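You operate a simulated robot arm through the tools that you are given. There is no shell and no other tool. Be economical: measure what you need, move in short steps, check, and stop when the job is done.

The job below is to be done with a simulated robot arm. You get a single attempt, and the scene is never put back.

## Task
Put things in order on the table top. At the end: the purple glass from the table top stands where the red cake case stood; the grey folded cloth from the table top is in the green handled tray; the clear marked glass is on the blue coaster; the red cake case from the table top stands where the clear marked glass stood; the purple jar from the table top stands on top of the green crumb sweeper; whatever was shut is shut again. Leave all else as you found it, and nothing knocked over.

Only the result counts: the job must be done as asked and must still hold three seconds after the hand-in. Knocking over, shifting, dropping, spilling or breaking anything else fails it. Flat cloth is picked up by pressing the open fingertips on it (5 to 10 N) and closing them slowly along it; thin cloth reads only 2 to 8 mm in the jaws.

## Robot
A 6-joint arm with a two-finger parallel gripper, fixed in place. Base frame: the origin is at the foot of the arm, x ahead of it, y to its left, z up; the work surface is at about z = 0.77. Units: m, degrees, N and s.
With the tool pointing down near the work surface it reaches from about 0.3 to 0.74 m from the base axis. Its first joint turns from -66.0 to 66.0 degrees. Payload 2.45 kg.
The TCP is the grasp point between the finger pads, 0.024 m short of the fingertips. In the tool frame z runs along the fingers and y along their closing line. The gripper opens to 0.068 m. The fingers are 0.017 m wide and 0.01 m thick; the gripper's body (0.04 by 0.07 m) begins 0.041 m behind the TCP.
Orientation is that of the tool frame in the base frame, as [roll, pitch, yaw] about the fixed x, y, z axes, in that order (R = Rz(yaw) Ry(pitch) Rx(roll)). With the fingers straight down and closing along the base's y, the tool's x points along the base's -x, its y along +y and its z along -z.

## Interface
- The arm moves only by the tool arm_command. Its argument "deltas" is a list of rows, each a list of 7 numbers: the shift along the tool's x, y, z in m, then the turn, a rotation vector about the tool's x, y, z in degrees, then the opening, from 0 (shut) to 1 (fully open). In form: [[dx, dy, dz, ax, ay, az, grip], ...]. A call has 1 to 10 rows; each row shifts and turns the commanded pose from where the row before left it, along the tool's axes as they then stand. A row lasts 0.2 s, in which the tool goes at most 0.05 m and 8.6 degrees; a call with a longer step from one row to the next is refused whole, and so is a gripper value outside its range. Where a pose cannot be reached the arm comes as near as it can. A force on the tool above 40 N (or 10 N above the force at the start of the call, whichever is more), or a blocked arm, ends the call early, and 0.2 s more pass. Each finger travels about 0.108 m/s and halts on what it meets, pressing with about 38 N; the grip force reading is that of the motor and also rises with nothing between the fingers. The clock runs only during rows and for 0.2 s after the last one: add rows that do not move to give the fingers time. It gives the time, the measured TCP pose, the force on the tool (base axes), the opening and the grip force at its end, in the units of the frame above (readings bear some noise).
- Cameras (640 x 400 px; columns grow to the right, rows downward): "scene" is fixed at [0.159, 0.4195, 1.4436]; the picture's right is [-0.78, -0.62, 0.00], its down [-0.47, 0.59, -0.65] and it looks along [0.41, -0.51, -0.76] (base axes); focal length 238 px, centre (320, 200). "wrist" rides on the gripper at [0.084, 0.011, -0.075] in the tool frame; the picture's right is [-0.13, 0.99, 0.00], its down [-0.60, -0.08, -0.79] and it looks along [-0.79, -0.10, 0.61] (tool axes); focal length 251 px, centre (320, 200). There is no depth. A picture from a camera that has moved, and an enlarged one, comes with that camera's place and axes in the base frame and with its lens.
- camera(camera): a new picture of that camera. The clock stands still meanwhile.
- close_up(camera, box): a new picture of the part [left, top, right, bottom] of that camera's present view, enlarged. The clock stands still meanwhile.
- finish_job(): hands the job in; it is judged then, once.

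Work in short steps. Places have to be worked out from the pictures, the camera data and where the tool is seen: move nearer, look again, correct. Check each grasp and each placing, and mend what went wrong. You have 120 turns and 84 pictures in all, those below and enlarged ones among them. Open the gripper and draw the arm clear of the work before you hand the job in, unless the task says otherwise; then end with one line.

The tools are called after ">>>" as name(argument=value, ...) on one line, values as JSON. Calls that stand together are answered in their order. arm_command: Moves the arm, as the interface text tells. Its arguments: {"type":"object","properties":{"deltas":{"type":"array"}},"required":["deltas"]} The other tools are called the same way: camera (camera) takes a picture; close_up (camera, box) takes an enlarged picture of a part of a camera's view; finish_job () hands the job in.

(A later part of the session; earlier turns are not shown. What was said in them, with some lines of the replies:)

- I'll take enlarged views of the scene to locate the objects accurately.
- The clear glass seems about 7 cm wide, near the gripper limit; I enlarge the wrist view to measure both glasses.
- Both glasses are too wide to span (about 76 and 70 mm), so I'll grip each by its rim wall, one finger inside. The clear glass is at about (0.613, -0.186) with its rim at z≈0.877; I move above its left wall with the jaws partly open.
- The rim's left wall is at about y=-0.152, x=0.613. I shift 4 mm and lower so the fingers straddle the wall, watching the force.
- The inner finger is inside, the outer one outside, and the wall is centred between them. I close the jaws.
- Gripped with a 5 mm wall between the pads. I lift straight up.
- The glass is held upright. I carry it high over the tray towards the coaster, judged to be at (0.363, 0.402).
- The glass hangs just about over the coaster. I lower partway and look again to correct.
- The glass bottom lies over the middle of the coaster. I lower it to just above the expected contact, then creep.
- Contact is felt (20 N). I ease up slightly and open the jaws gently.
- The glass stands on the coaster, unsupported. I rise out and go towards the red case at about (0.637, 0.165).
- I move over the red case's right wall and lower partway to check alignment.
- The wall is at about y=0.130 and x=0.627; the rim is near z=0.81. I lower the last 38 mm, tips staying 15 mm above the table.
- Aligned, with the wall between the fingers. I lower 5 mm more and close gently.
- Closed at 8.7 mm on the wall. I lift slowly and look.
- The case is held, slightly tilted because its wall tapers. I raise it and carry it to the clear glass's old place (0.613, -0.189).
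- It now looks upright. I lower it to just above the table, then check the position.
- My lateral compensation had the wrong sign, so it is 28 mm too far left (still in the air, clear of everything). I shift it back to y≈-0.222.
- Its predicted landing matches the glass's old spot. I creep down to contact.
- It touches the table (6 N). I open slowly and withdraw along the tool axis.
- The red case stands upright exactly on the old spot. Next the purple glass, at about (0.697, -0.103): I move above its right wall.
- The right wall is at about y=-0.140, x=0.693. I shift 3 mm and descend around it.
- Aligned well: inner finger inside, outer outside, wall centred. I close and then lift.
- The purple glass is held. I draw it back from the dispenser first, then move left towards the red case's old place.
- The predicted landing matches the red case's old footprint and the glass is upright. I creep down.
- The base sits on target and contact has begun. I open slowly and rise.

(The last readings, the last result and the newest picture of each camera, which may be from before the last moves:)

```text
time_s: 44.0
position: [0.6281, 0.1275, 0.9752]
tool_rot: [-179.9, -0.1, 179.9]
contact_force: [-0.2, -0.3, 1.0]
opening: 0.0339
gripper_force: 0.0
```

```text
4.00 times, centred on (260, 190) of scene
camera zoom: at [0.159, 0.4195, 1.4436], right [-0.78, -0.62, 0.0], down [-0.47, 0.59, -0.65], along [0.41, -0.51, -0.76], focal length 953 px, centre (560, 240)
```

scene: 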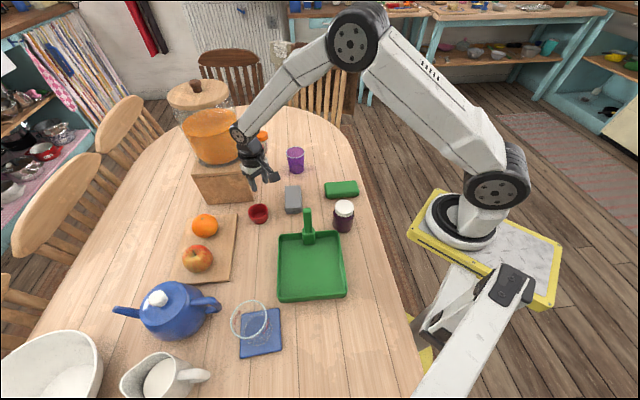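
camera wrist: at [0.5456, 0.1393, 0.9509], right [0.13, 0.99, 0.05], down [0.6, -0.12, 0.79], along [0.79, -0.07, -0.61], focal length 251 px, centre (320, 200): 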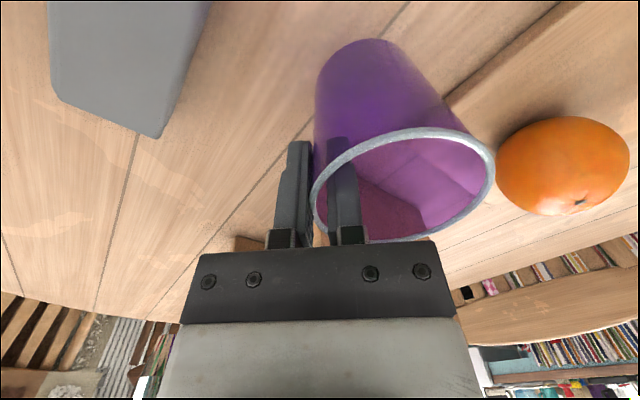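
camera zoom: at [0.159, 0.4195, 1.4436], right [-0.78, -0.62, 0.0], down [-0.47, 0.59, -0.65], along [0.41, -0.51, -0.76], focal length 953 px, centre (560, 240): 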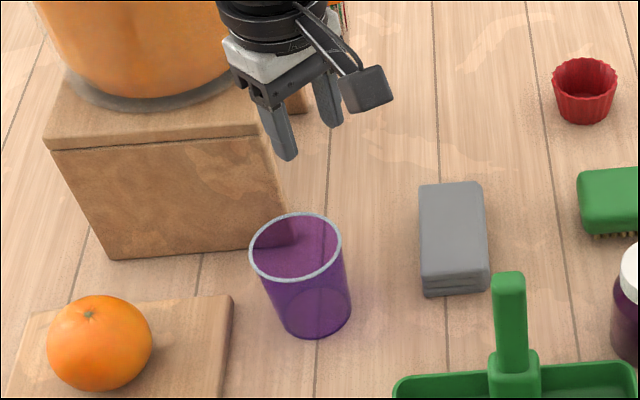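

The purple glass stands in place. The cloth is about 57×114 mm, turned 45°, centred near (0.596, 0.031), top at z≈0.79; I move over it, turn 45° and open fully.

>>> arm_command(deltas=[[0.0107, -0.032, 0.02, 0, 0, 0, 1], [0.0107, -0.032, 0.02, 0, 0, 0, 1], [0.0107, -0.032, 0.02, 0, 0, 0, 1], [0, 0, 0, 0, 0, 7.5, 1], [0, 0, 0, 0, 0, 7.5, 1], [0, 0, 0, 0, 0, 7.5, 1], [0, 0, 0, 0, 0, 7.5, 1], [0, 0, 0, 0, 0, 7.5, 1], [0, 0, 0, 0, 0, 7.5, 1], [0, 0, 0, 0, 0, 0, 1]])

>>> camera(camera="wrist")

>>> close_up(camera="scene", box=[240, 130, 360, 240])

```text
time_s: 46.2
position: [0.5978, 0.0314, 0.9155]
tool_rot: [-179.9, 0.0, 134.8]
contact_force: [-0.2, -0.5, 0.1]
opening: 0.0679
gripper_force: 0.1
```

```text
42 pictures are left
camera wrist: at [0.546, 0.0989, 0.9886], right [0.79, 0.61, 0.0], down [0.37, -0.48, 0.79], along [0.48, -0.63, -0.61], focal length 251 px, centre (320, 200)
```

wrist: 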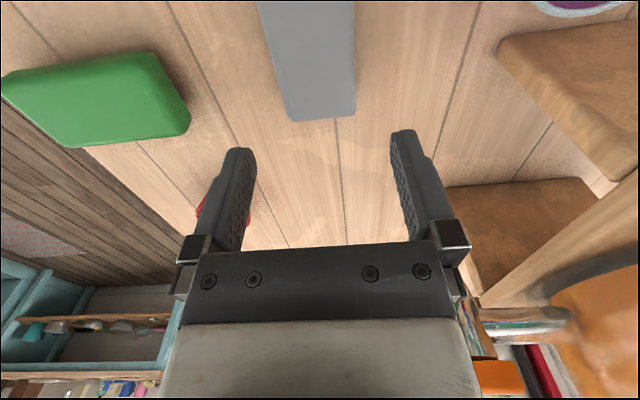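

```text
3.64 times, centred on (300, 185) of scene
camera zoom: at [0.159, 0.4195, 1.4436], right [-0.78, -0.62, 0.0], down [-0.47, 0.59, -0.65], along [0.41, -0.51, -0.76], focal length 866 px, centre (393, 254)
```

zoom: 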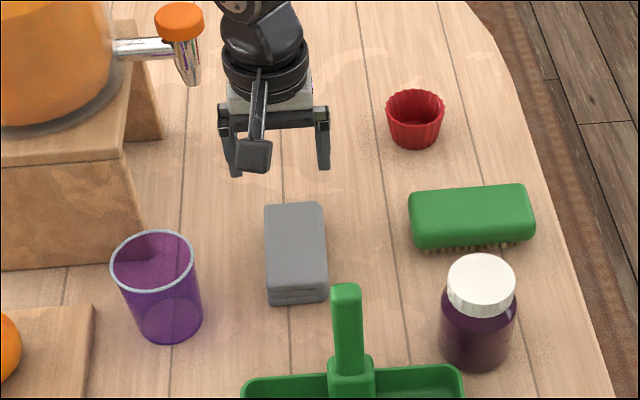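

From the wrist view the cloth is about 3 mm off the jaw centre. I correct and lower to just above it.

>>> arm_command(deltas=[[0.003, -0.003, 0.03, 0, 0, 0, 1], [0, 0, 0.03, 0, 0, 0, 1], [0, 0, 0.023, 0, 0, 0, 1], [0, 0, 0, 0, 0, 0, 1]])

>>> camera(camera="wrist")

>>> close_up(camera="scene", box=[255, 155, 335, 225])

```text
time_s: 47.2
position: [0.5925, 0.0318, 0.8316]
tool_rot: [-180.0, 0.0, 135.1]
contact_force: [0.6, 0.3, 0.1]
opening: 0.068
gripper_force: 0.2
```

```text
40 pictures are left
camera wrist: at [0.542, 0.0981, 0.9054], right [0.79, 0.61, 0.0], down [0.37, -0.48, 0.79], along [0.48, -0.63, -0.61], focal length 251 px, centre (320, 200)
```

wrist: 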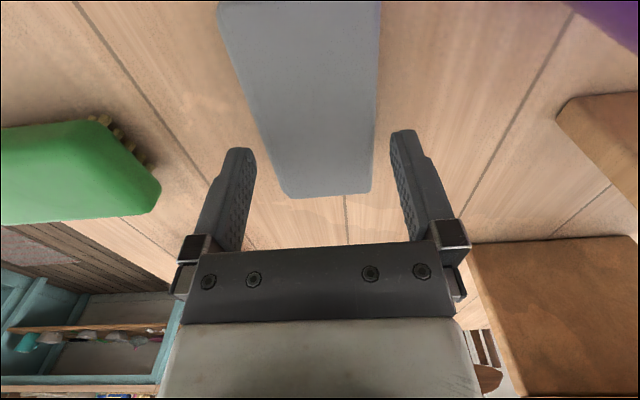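

```text
5.71 times, centred on (295, 190) of scene
camera zoom: at [0.159, 0.4195, 1.4436], right [-0.78, -0.62, 0.0], down [-0.47, 0.59, -0.65], along [0.41, -0.51, -0.76], focal length 1361 px, centre (463, 257)
```

zoom: 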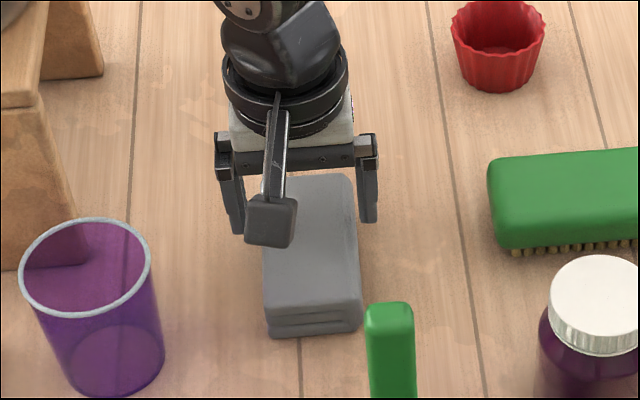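

The cloth is centred within about 1 mm between the jaws (about 62 mm vs. 68). I shift 1 mm and descend carefully.

>>> arm_command(deltas=[[0, -0.001, 0.012, 0, 0, 0, 1], [0, 0, 0.012, 0, 0, 0, 1], [0, 0, 0.009, 0, 0, 0, 1], [0, 0, 0, 0, 0, 0, 1]])

>>> camera(camera="wrist")

```text
time_s: 48.2
position: [0.5922, 0.0317, 0.7988]
tool_rot: [180.0, 0.0, 135.0]
contact_force: [0.0, 0.8, 0.1]
opening: 0.0681
gripper_force: 0.0
```

```text
38 pictures are left
camera wrist: at [0.5407, 0.0983, 0.8724], right [0.79, 0.61, 0.0], down [0.37, -0.48, 0.79], along [0.48, -0.63, -0.61], focal length 251 px, centre (320, 200)
```

wrist: 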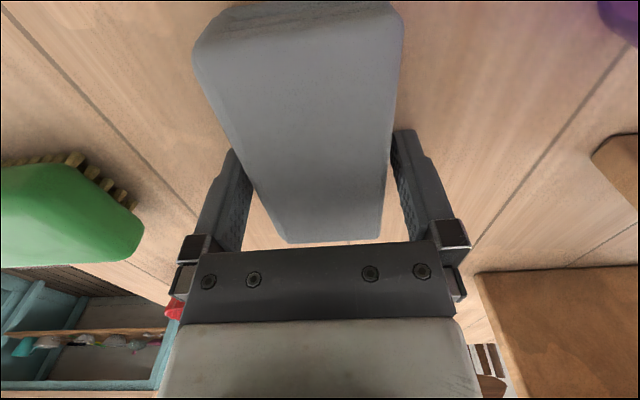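

The fingers straddle the cloth without contact. I close slowly.

>>> arm_command(deltas=[[0, 0, 0, 0, 0, 0, 0.9], [0, 0, 0, 0, 0, 0, 0.75], [0, 0, 0, 0, 0, 0, 0.5], [0, 0, 0, 0, 0, 0, 0.3], [0, 0, 0, 0, 0, 0, 0.3], [0, 0, -0.01, 0, 0, 0, 0.3], [0, 0, -0.03, 0, 0, 0, 0.3], [0, 0, 0, 0, 0, 0, 0.3]])

>>> camera(camera="wrist")

```text
time_s: 50.0
position: [0.5915, 0.0317, 0.8391]
tool_rot: [179.9, 0.0, 135.0]
contact_force: [-0.4, -0.1, -0.9]
opening: 0.0592
gripper_force: 37.4
```

```text
37 pictures are left
camera wrist: at [0.5402, 0.0982, 0.9126], right [0.79, 0.61, 0.0], down [0.37, -0.48, 0.79], along [0.48, -0.63, -0.61], focal length 251 px, centre (320, 200)
```

wrist: 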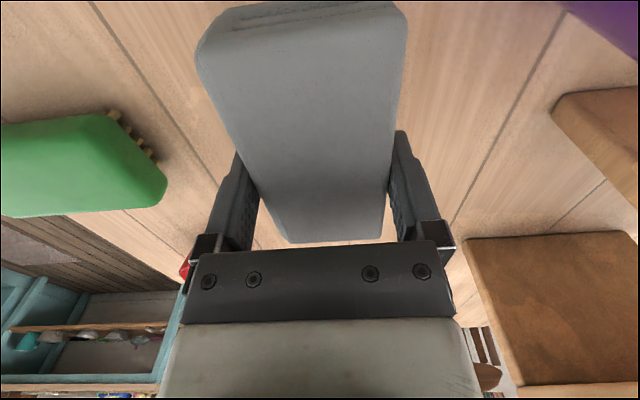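

The cloth is held. I lift high over the tray's handle and carry it to above the tray centre, about (0.386, 0.189).

>>> arm_command(deltas=[[0, 0, -0.04, 0, 0, 0, 0.3], [0, 0, -0.04, 0, 0, 0, 0.3], [0, 0, -0.04, 0, 0, 0, 0.3], [0, 0, -0.04, 0, 0, 0, 0.3], [0.0427, -0.0057, 0, 0, 0, 0, 0.3], [0.0427, -0.0057, 0, 0, 0, 0, 0.3], [0.0427, -0.0057, 0, 0, 0, 0, 0.3], [0.0427, -0.0057, 0, 0, 0, 0, 0.3], [0.0427, -0.0057, 0, 0, 0, 0, 0.3], [0.0427, -0.0057, 0, 0, 0, 0, 0.3]])

>>> arm_command(deltas=[[0, 0, 0.03, 0, 0, 0, 0.3], [0, 0, 0.03, 0, 0, 0, 0.3], [0, 0, 0.03, 0, 0, 0, 0.3], [0, 0, 0, 0, 0, 0, 0.3]])

>>> camera(camera="scene")

>>> camera(camera="wrist")

```text
time_s: 52.2
position: [0.3871, 0.1884, 0.9978]
tool_rot: [179.9, 0.0, 134.9]
contact_force: [-0.7, 0.1, -0.6]
opening: 0.059
gripper_force: 37.8
```

```text
time_s: 53.2
position: [0.3876, 0.1878, 0.9084]
tool_rot: [-180.0, -0.1, 135.0]
contact_force: [0.2, -0.2, -0.5]
opening: 0.059
gripper_force: 37.9
```

```text
36 pictures are left
```

scene: 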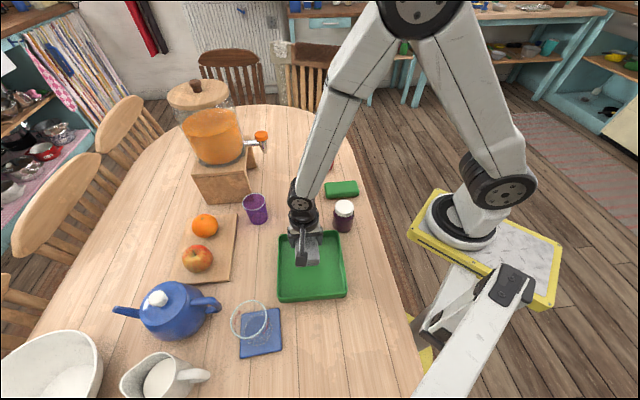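

```text
35 pictures are left
camera wrist: at [0.3369, 0.2553, 0.9818], right [0.79, 0.61, 0.0], down [0.37, -0.48, 0.79], along [0.48, -0.63, -0.61], focal length 251 px, centre (320, 200)
```

wrist: 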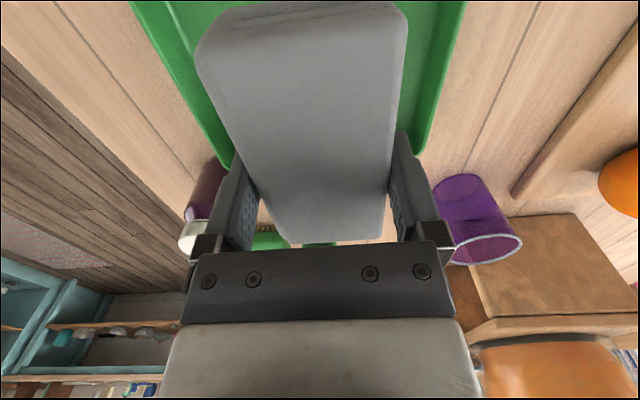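

The cloth is well inside the tray outline. I shift 12 mm away from the handle and lower towards the tray floor.

>>> arm_command(deltas=[[0.012, 0, 0.03, 0, 0, 0, 0.3], [0, 0, 0.03, 0, 0, 0, 0.3], [0, 0, 0.025, 0, 0, 0, 0.3], [0, 0, 0.01, 0, 0, 0, 0.3], [0, 0, 0, 0, 0, 0, 0.3]])

>>> close_up(camera="scene", box=[260, 200, 370, 310])

```text
time_s: 54.4
position: [0.3787, 0.1973, 0.8129]
tool_rot: [179.9, 0.0, 134.9]
contact_force: [-0.2, 0.3, -1.1]
opening: 0.0589
gripper_force: 37.8
```

```text
3.64 times, centred on (315, 255) of scene
camera zoom: at [0.159, 0.4195, 1.4436], right [-0.78, -0.62, 0.0], down [-0.47, 0.59, -0.65], along [0.41, -0.51, -0.76], focal length 866 px, centre (338, 0)
```

zoom: 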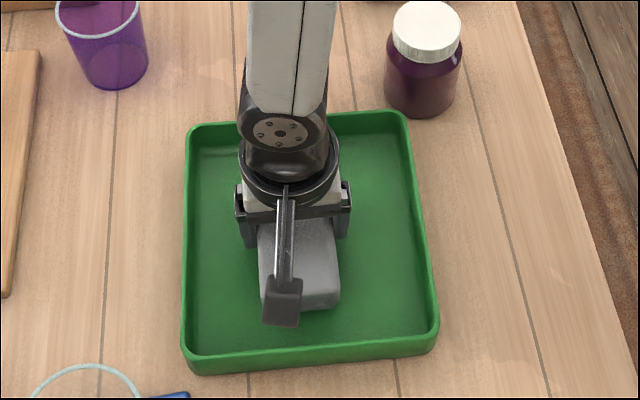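

Well inside the tray. I lower the last centimetre to contact.

>>> arm_command(deltas=[[0, 0, 0.004, 0, 0, 0, 0.3], [0, 0, 0.003, 0, 0, 0, 0.3], [0, 0, 0.002, 0, 0, 0, 0.3], [0, 0, 0, 0, 0, 0, 0.3]])

```text
time_s: 55.4
position: [0.3791, 0.1961, 0.8037]
tool_rot: [-179.9, 0.0, 135.0]
contact_force: [1.2, -0.4, -0.2]
opening: 0.0592
gripper_force: 38.0
```

Just at the floor. I open and rise straight up.

>>> arm_command(deltas=[[0, 0, 0.001, 0, 0, 0, 0.3], [0, 0, 0, 0, 0, 0, 0.95], [0, 0, 0, 0, 0, 0, 1], [0, 0, -0.02, 0, 0, 0, 1], [0, 0, -0.04, 0, 0, 0, 1], [0, 0, -0.04, 0, 0, 0, 1], [0, 0, -0.04, 0, 0, 0, 1], [0, 0, -0.04, 0, 0, 0, 1], [0, 0, 0, 0, 0, 0, 1]])

>>> camera(camera="wrist")

>>> close_up(camera="scene", box=[290, 160, 390, 250])

```text
time_s: 57.4
position: [0.3788, 0.197, 0.9844]
tool_rot: [-180.0, 0.0, 135.0]
contact_force: [-0.7, 0.0, 1.0]
opening: 0.0682
gripper_force: 0.0
```

```text
33 pictures are left
camera wrist: at [0.328, 0.263, 1.0577], right [0.79, 0.61, 0.0], down [0.37, -0.48, 0.79], along [0.48, -0.63, -0.61], focal length 251 px, centre (320, 200)
```

wrist: 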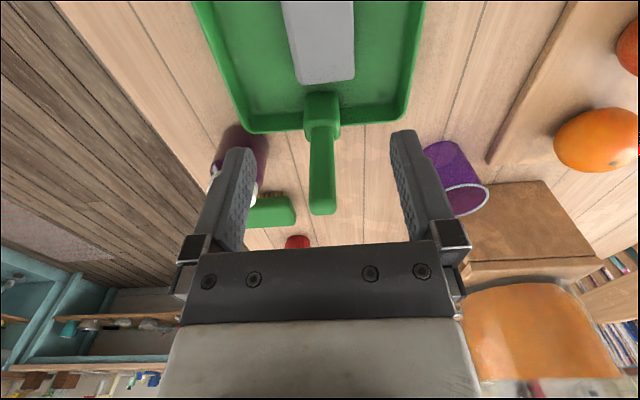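

```text
4.44 times, centred on (340, 205) of scene
camera zoom: at [0.159, 0.4195, 1.4436], right [-0.78, -0.62, 0.0], down [-0.47, 0.59, -0.65], along [0.41, -0.51, -0.76], focal length 1059 px, centre (231, 178)
```

zoom: 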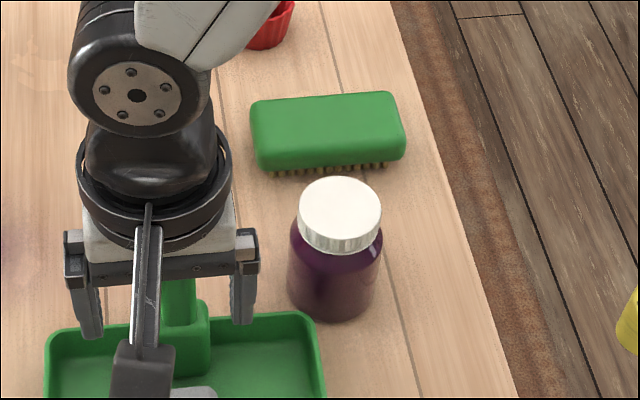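

The cloth lies in the tray. The jar is at about (0.387, 0.013) with its lid (≈56 mm wide) topping at z≈0.88; I move above it.

>>> arm_command(deltas=[[-0.0271, -0.0249, 0, 0, 0, 0, 1], [-0.0271, -0.0249, 0, 0, 0, 0, 1], [-0.0271, -0.0249, 0, 0, 0, 0, 1], [-0.0271, -0.0249, 0, 0, 0, 0, 1], [-0.0271, -0.0249, 0, 0, 0, 0, 1], [0, 0, 0, 0, 0, 0, 1]])

>>> camera(camera="wrist")

>>> close_up(camera="scene", box=[290, 150, 390, 240])

```text
time_s: 58.8
position: [0.3864, 0.012, 0.9834]
tool_rot: [180.0, 0.0, 135.0]
contact_force: [0.1, -0.6, 0.0]
opening: 0.0679
gripper_force: 0.0
```

```text
31 pictures are left
camera wrist: at [0.3352, 0.0796, 1.0569], right [0.79, 0.61, 0.0], down [0.37, -0.48, 0.79], along [0.48, -0.63, -0.61], focal length 251 px, centre (320, 200)
```

wrist: 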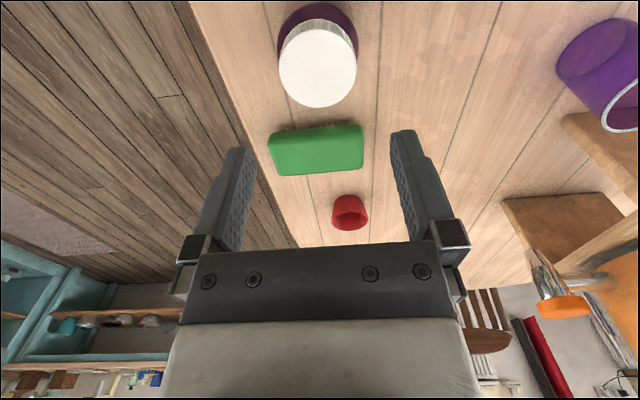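

```text
4.44 times, centred on (340, 195) of scene
camera zoom: at [0.159, 0.4195, 1.4436], right [-0.78, -0.62, 0.0], down [-0.47, 0.59, -0.65], along [0.41, -0.51, -0.76], focal length 1059 px, centre (231, 222)
```

zoom: 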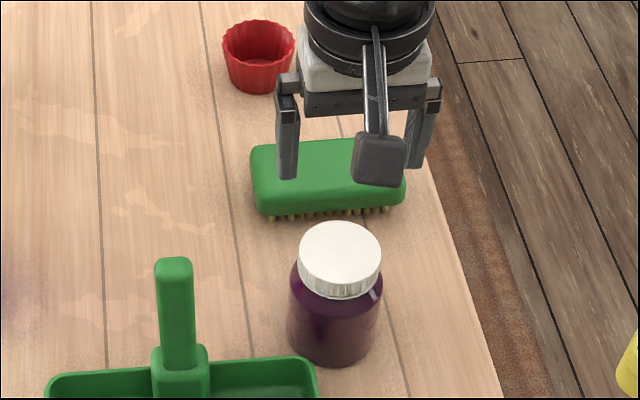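

The lid is nearly centred under the jaws. I correct 1–2 mm and descend halfway, then check.

>>> arm_command(deltas=[[0.0015, -0.001, 0.03, 0, 0, 0, 1], [0, 0, 0.025, 0, 0, 0, 1], [0, 0, 0.015, 0, 0, 0, 1], [0, 0, 0, 0, 0, 0, 1]])

>>> camera(camera="wrist")

```text
time_s: 59.8
position: [0.3856, 0.012, 0.9134]
tool_rot: [-180.0, -0.1, 135.0]
contact_force: [0.0, -0.5, 0.5]
opening: 0.0681
gripper_force: 0.2
```

```text
29 pictures are left
camera wrist: at [0.3337, 0.08, 0.9872], right [0.79, 0.61, 0.0], down [0.37, -0.48, 0.79], along [0.48, -0.63, -0.61], focal length 251 px, centre (320, 200)
```

wrist: 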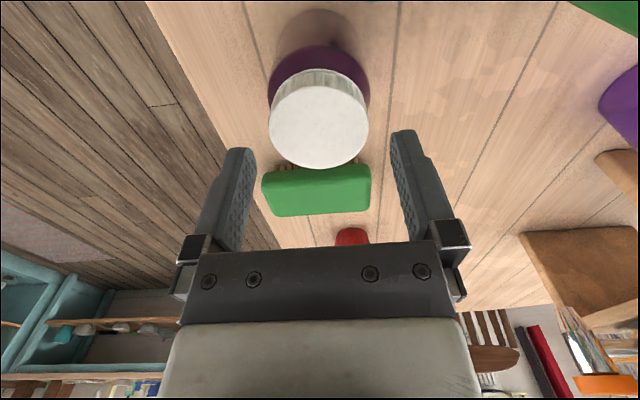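

The lid is centred to ~2 mm. I descend so the tips reach the lid's lower edge, then close.

>>> arm_command(deltas=[[0.0025, -0.0005, 0.015, 0, 0, 0, 1], [0, 0, 0.013, 0, 0, 0, 1], [0, 0, 0.01, 0, 0, 0, 1], [0, 0, 0, 0, 0, 0, 1]])

>>> close_up(camera="scene", box=[300, 160, 390, 240])

```text
time_s: 60.8
position: [0.3815, 0.0153, 0.8747]
tool_rot: [180.0, 0.0, 134.9]
contact_force: [1.0, 0.9, 0.3]
opening: 0.0681
gripper_force: 0.0
```

```text
5.00 times, centred on (345, 200) of scene
camera zoom: at [0.159, 0.4195, 1.4436], right [-0.78, -0.62, 0.0], down [-0.47, 0.59, -0.65], along [0.41, -0.51, -0.76], focal length 1191 px, centre (195, 200)
```

zoom: 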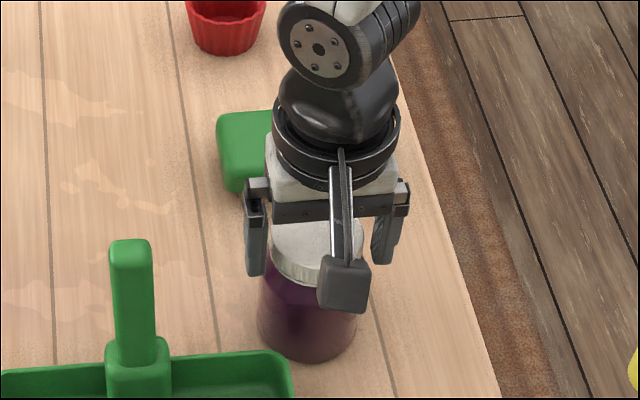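

The tips are at the lid's lower edge. I close on the lid and lift a little.

>>> arm_command(deltas=[[0, 0, 0, 0, 0, 0, 0.9], [0, 0, 0, 0, 0, 0, 0.8], [0, 0, 0, 0, 0, 0, 0.5], [0, 0, 0, 0, 0, 0, 0.3], [0, 0, 0, 0, 0, 0, 0.3], [0, 0, -0.01, 0, 0, 0, 0.3], [0, 0, -0.03, 0, 0, 0, 0.3], [0, 0, -0.03, 0, 0, 0, 0.3], [0, 0, -0.03, 0, 0, 0, 0.3], [0, 0, 0, 0, 0, 0, 0.3]])

>>> camera(camera="wrist")

>>> close_up(camera="scene", box=[290, 130, 390, 230])

```text
time_s: 63.0
position: [0.3826, 0.015, 0.9767]
tool_rot: [-180.0, 0.0, 134.9]
contact_force: [-0.3, 0.0, -4.4]
opening: 0.0567
gripper_force: 37.4
```

```text
27 pictures are left
camera wrist: at [0.331, 0.0818, 1.0497], right [0.79, 0.61, 0.0], down [0.37, -0.48, 0.79], along [0.48, -0.63, -0.61], focal length 251 px, centre (320, 200)
```

wrist: 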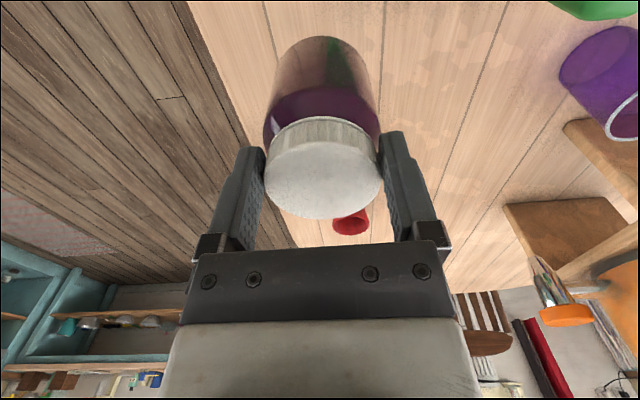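

```text
4.00 times, centred on (340, 180) of scene
camera zoom: at [0.159, 0.4195, 1.4436], right [-0.78, -0.62, 0.0], down [-0.47, 0.59, -0.65], along [0.41, -0.51, -0.76], focal length 953 px, centre (240, 280)
```

zoom: 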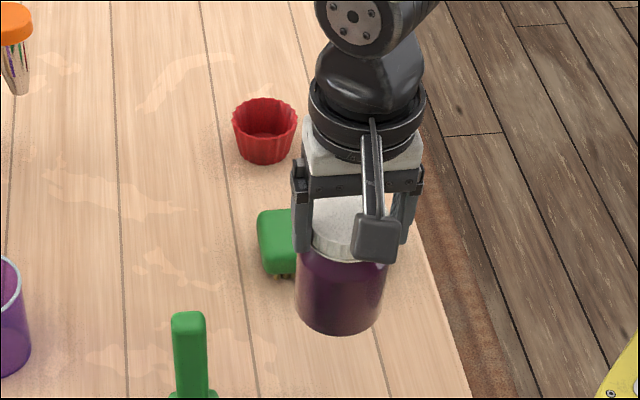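

The jar is held upright. The sweeper's centre is about (0.479, -0.109), long axis along the jaws; I carry the jar there at this height.

>>> arm_command(deltas=[[-0.026, -0.0032, 0, 0, 0, 0, 0.3], [-0.026, -0.0032, 0, 0, 0, 0, 0.3], [-0.026, -0.0032, 0, 0, 0, 0, 0.3], [-0.026, -0.0033, 0, 0, 0, 0, 0.3], [-0.026, -0.0033, 0, 0, 0, 0, 0.3], [-0.026, -0.0032, 0, 0, 0, 0, 0.3], [0, 0, 0.03, 0, 0, 0, 0.3], [0, 0, 0, 0, 0, 0, 0.3]])

>>> camera(camera="wrist")

>>> close_up(camera="scene", box=[300, 130, 390, 220])

```text
time_s: 64.8
position: [0.4782, -0.1095, 0.9449]
tool_rot: [-179.9, 0.0, 135.0]
contact_force: [0.0, -0.4, -3.8]
opening: 0.0565
gripper_force: 37.7
```

```text
25 pictures are left
camera wrist: at [0.4271, -0.0423, 1.0195], right [0.79, 0.61, 0.0], down [0.37, -0.48, 0.79], along [0.48, -0.63, -0.61], focal length 251 px, centre (320, 200)
```

wrist: 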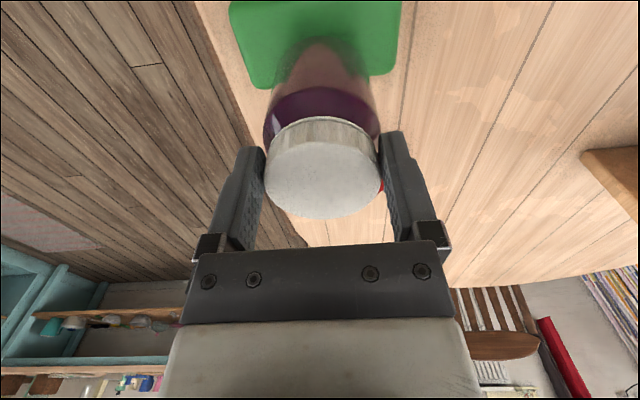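

```text
4.44 times, centred on (345, 175) of scene
camera zoom: at [0.1591, 0.4195, 1.4436], right [-0.78, -0.62, 0.0], down [-0.47, 0.59, -0.65], along [0.41, -0.51, -0.76], focal length 1059 px, centre (209, 311)
```

zoom: 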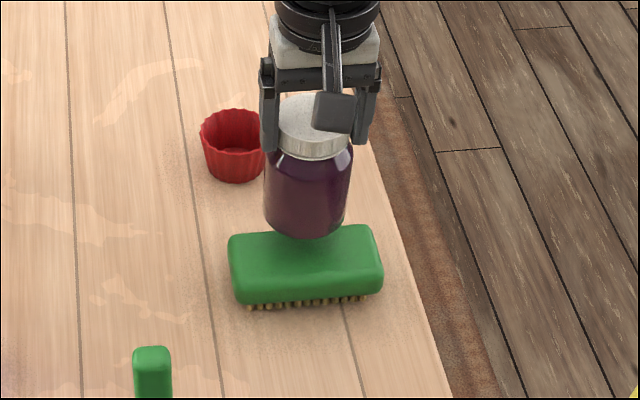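

The predicted landing is at the sweeper's centre. I shift about 1 mm and creep down.

>>> arm_command(deltas=[[0.0015, 0.001, 0.012, 0, 0, 0, 0.3], [0, 0, 0.01, 0, 0, 0, 0.3], [0, 0, 0.004, 0, 0, 0, 0.3], [0, 0, 0.003, 0, 0, 0, 0.3], [0, 0, 0, 0, 0, 0, 0.3]])

>>> close_up(camera="scene", box=[300, 130, 390, 220])

```text
time_s: 66.0
position: [0.478, -0.1072, 0.9176]
tool_rot: [-180.0, 0.0, 135.0]
contact_force: [-4.9, 0.9, 13.3]
opening: 0.0563
gripper_force: 37.8
```

```text
4.44 times, centred on (345, 175) of scene
camera zoom: at [0.1587, 0.4196, 1.4437], right [-0.78, -0.62, 0.0], down [-0.47, 0.59, -0.65], along [0.41, -0.51, -0.76], focal length 1059 px, centre (209, 311)
```

zoom: 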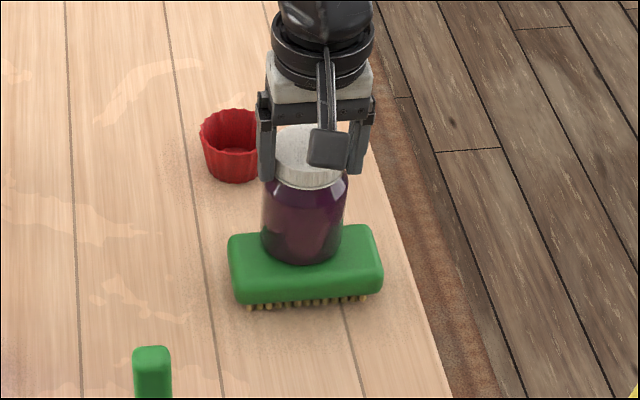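

Contact on the sweeper's top (z≈0.812) with the jar centred within about 2 mm. I relax the push and open slowly.

>>> arm_command(deltas=[[0, 0, -0.001, 0, 0, 0, 0.3], [0, 0, 0, 0, 0, 0, 0.3], [0, 0, 0, 0, 0, 0, 0.85], [0, 0, 0, 0, 0, 0, 0.92], [0, 0, 0, 0, 0, 0, 1], [0, 0, 0, 0, 0, 0, 1]])

>>> close_up(camera="scene", box=[300, 130, 390, 220])

```text
time_s: 67.4
position: [0.4769, -0.1071, 0.9175]
tool_rot: [-179.9, 0.0, 135.1]
contact_force: [-0.3, -0.4, -0.6]
opening: 0.0681
gripper_force: 0.1
```

```text
4.44 times, centred on (345, 175) of scene
camera zoom: at [0.159, 0.4195, 1.4436], right [-0.78, -0.62, 0.0], down [-0.47, 0.59, -0.65], along [0.41, -0.51, -0.76], focal length 1059 px, centre (209, 311)
```

zoom: 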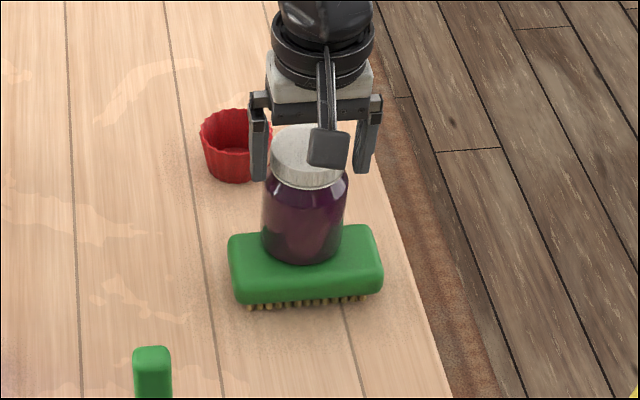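

The jar stands steady on the sweeper. I rise straight up and draw back, then check the whole scene.

>>> arm_command(deltas=[[0, 0, -0.015, 0, 0, 0, 1], [0, 0, -0.03, 0, 0, 0, 1], [0, 0, -0.04, 0, 0, 0, 1], [0, 0, -0.04, 0, 0, 0, 1], [0, 0, -0.04, 0, 0, 0, 1], [0, 0, -0.04, 0, 0, 0, 1], [0, -0.03, -0.03, 0, 0, 0, 1], [0, -0.04, 0, 0, 0, 0, 1], [0, 0, 0, 0, 0, 0, 1]])

>>> camera(camera="scene")

>>> close_up(camera="scene", box=[220, 130, 390, 250])

>>> close_up(camera="scene", box=[210, 240, 360, 370])

```text
time_s: 69.4
position: [0.4288, -0.157, 1.1531]
tool_rot: [179.9, 0.0, 135.0]
contact_force: [-0.2, 0.6, 0.9]
opening: 0.068
gripper_force: 0.1
```

```text
21 pictures are left
```

scene: 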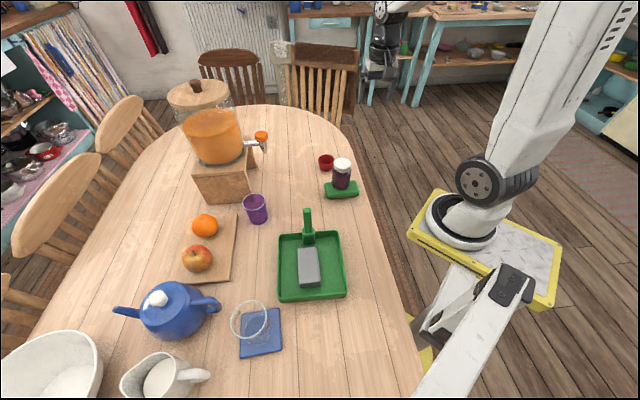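

```text
3.33 times, centred on (305, 190) of scene
camera zoom: at [0.159, 0.4195, 1.4436], right [-0.78, -0.62, 0.0], down [-0.47, 0.59, -0.65], along [0.41, -0.51, -0.76], focal length 794 px, centre (370, 233)
```

zoom: 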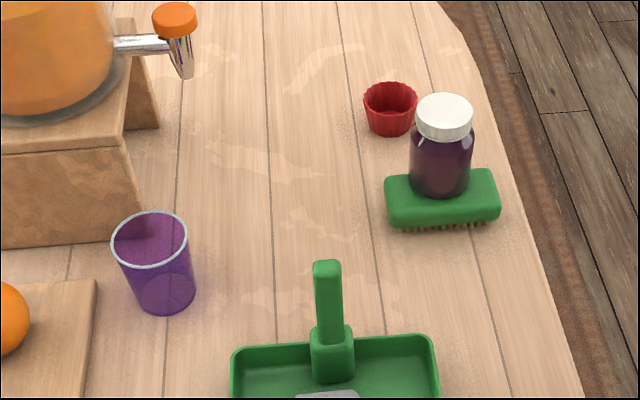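

```text
3.08 times, centred on (285, 305) of scene
camera zoom: at [0.159, 0.4195, 1.4436], right [-0.78, -0.62, 0.0], down [-0.47, 0.59, -0.65], along [0.41, -0.51, -0.76], focal length 733 px, centre (428, -123)
```

zoom: 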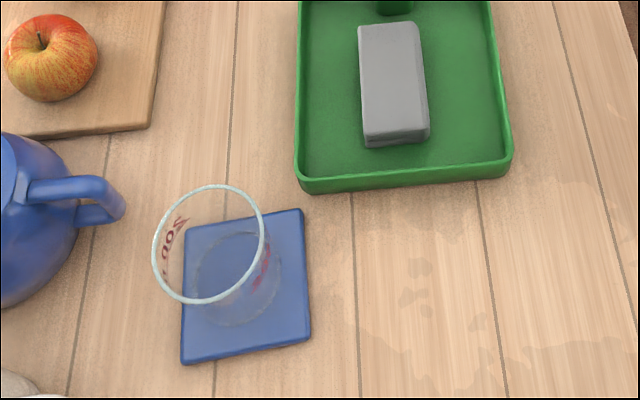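

Everything is in place and upright, and the arm is clear with the gripper open. I hand the job in.

>>> finish_job()

```text
The job is handed in.
```

I handed the job in with all five items where you asked; the last pictures before hand-in show everything upright, nothing else visibly shifted and the arm clear.
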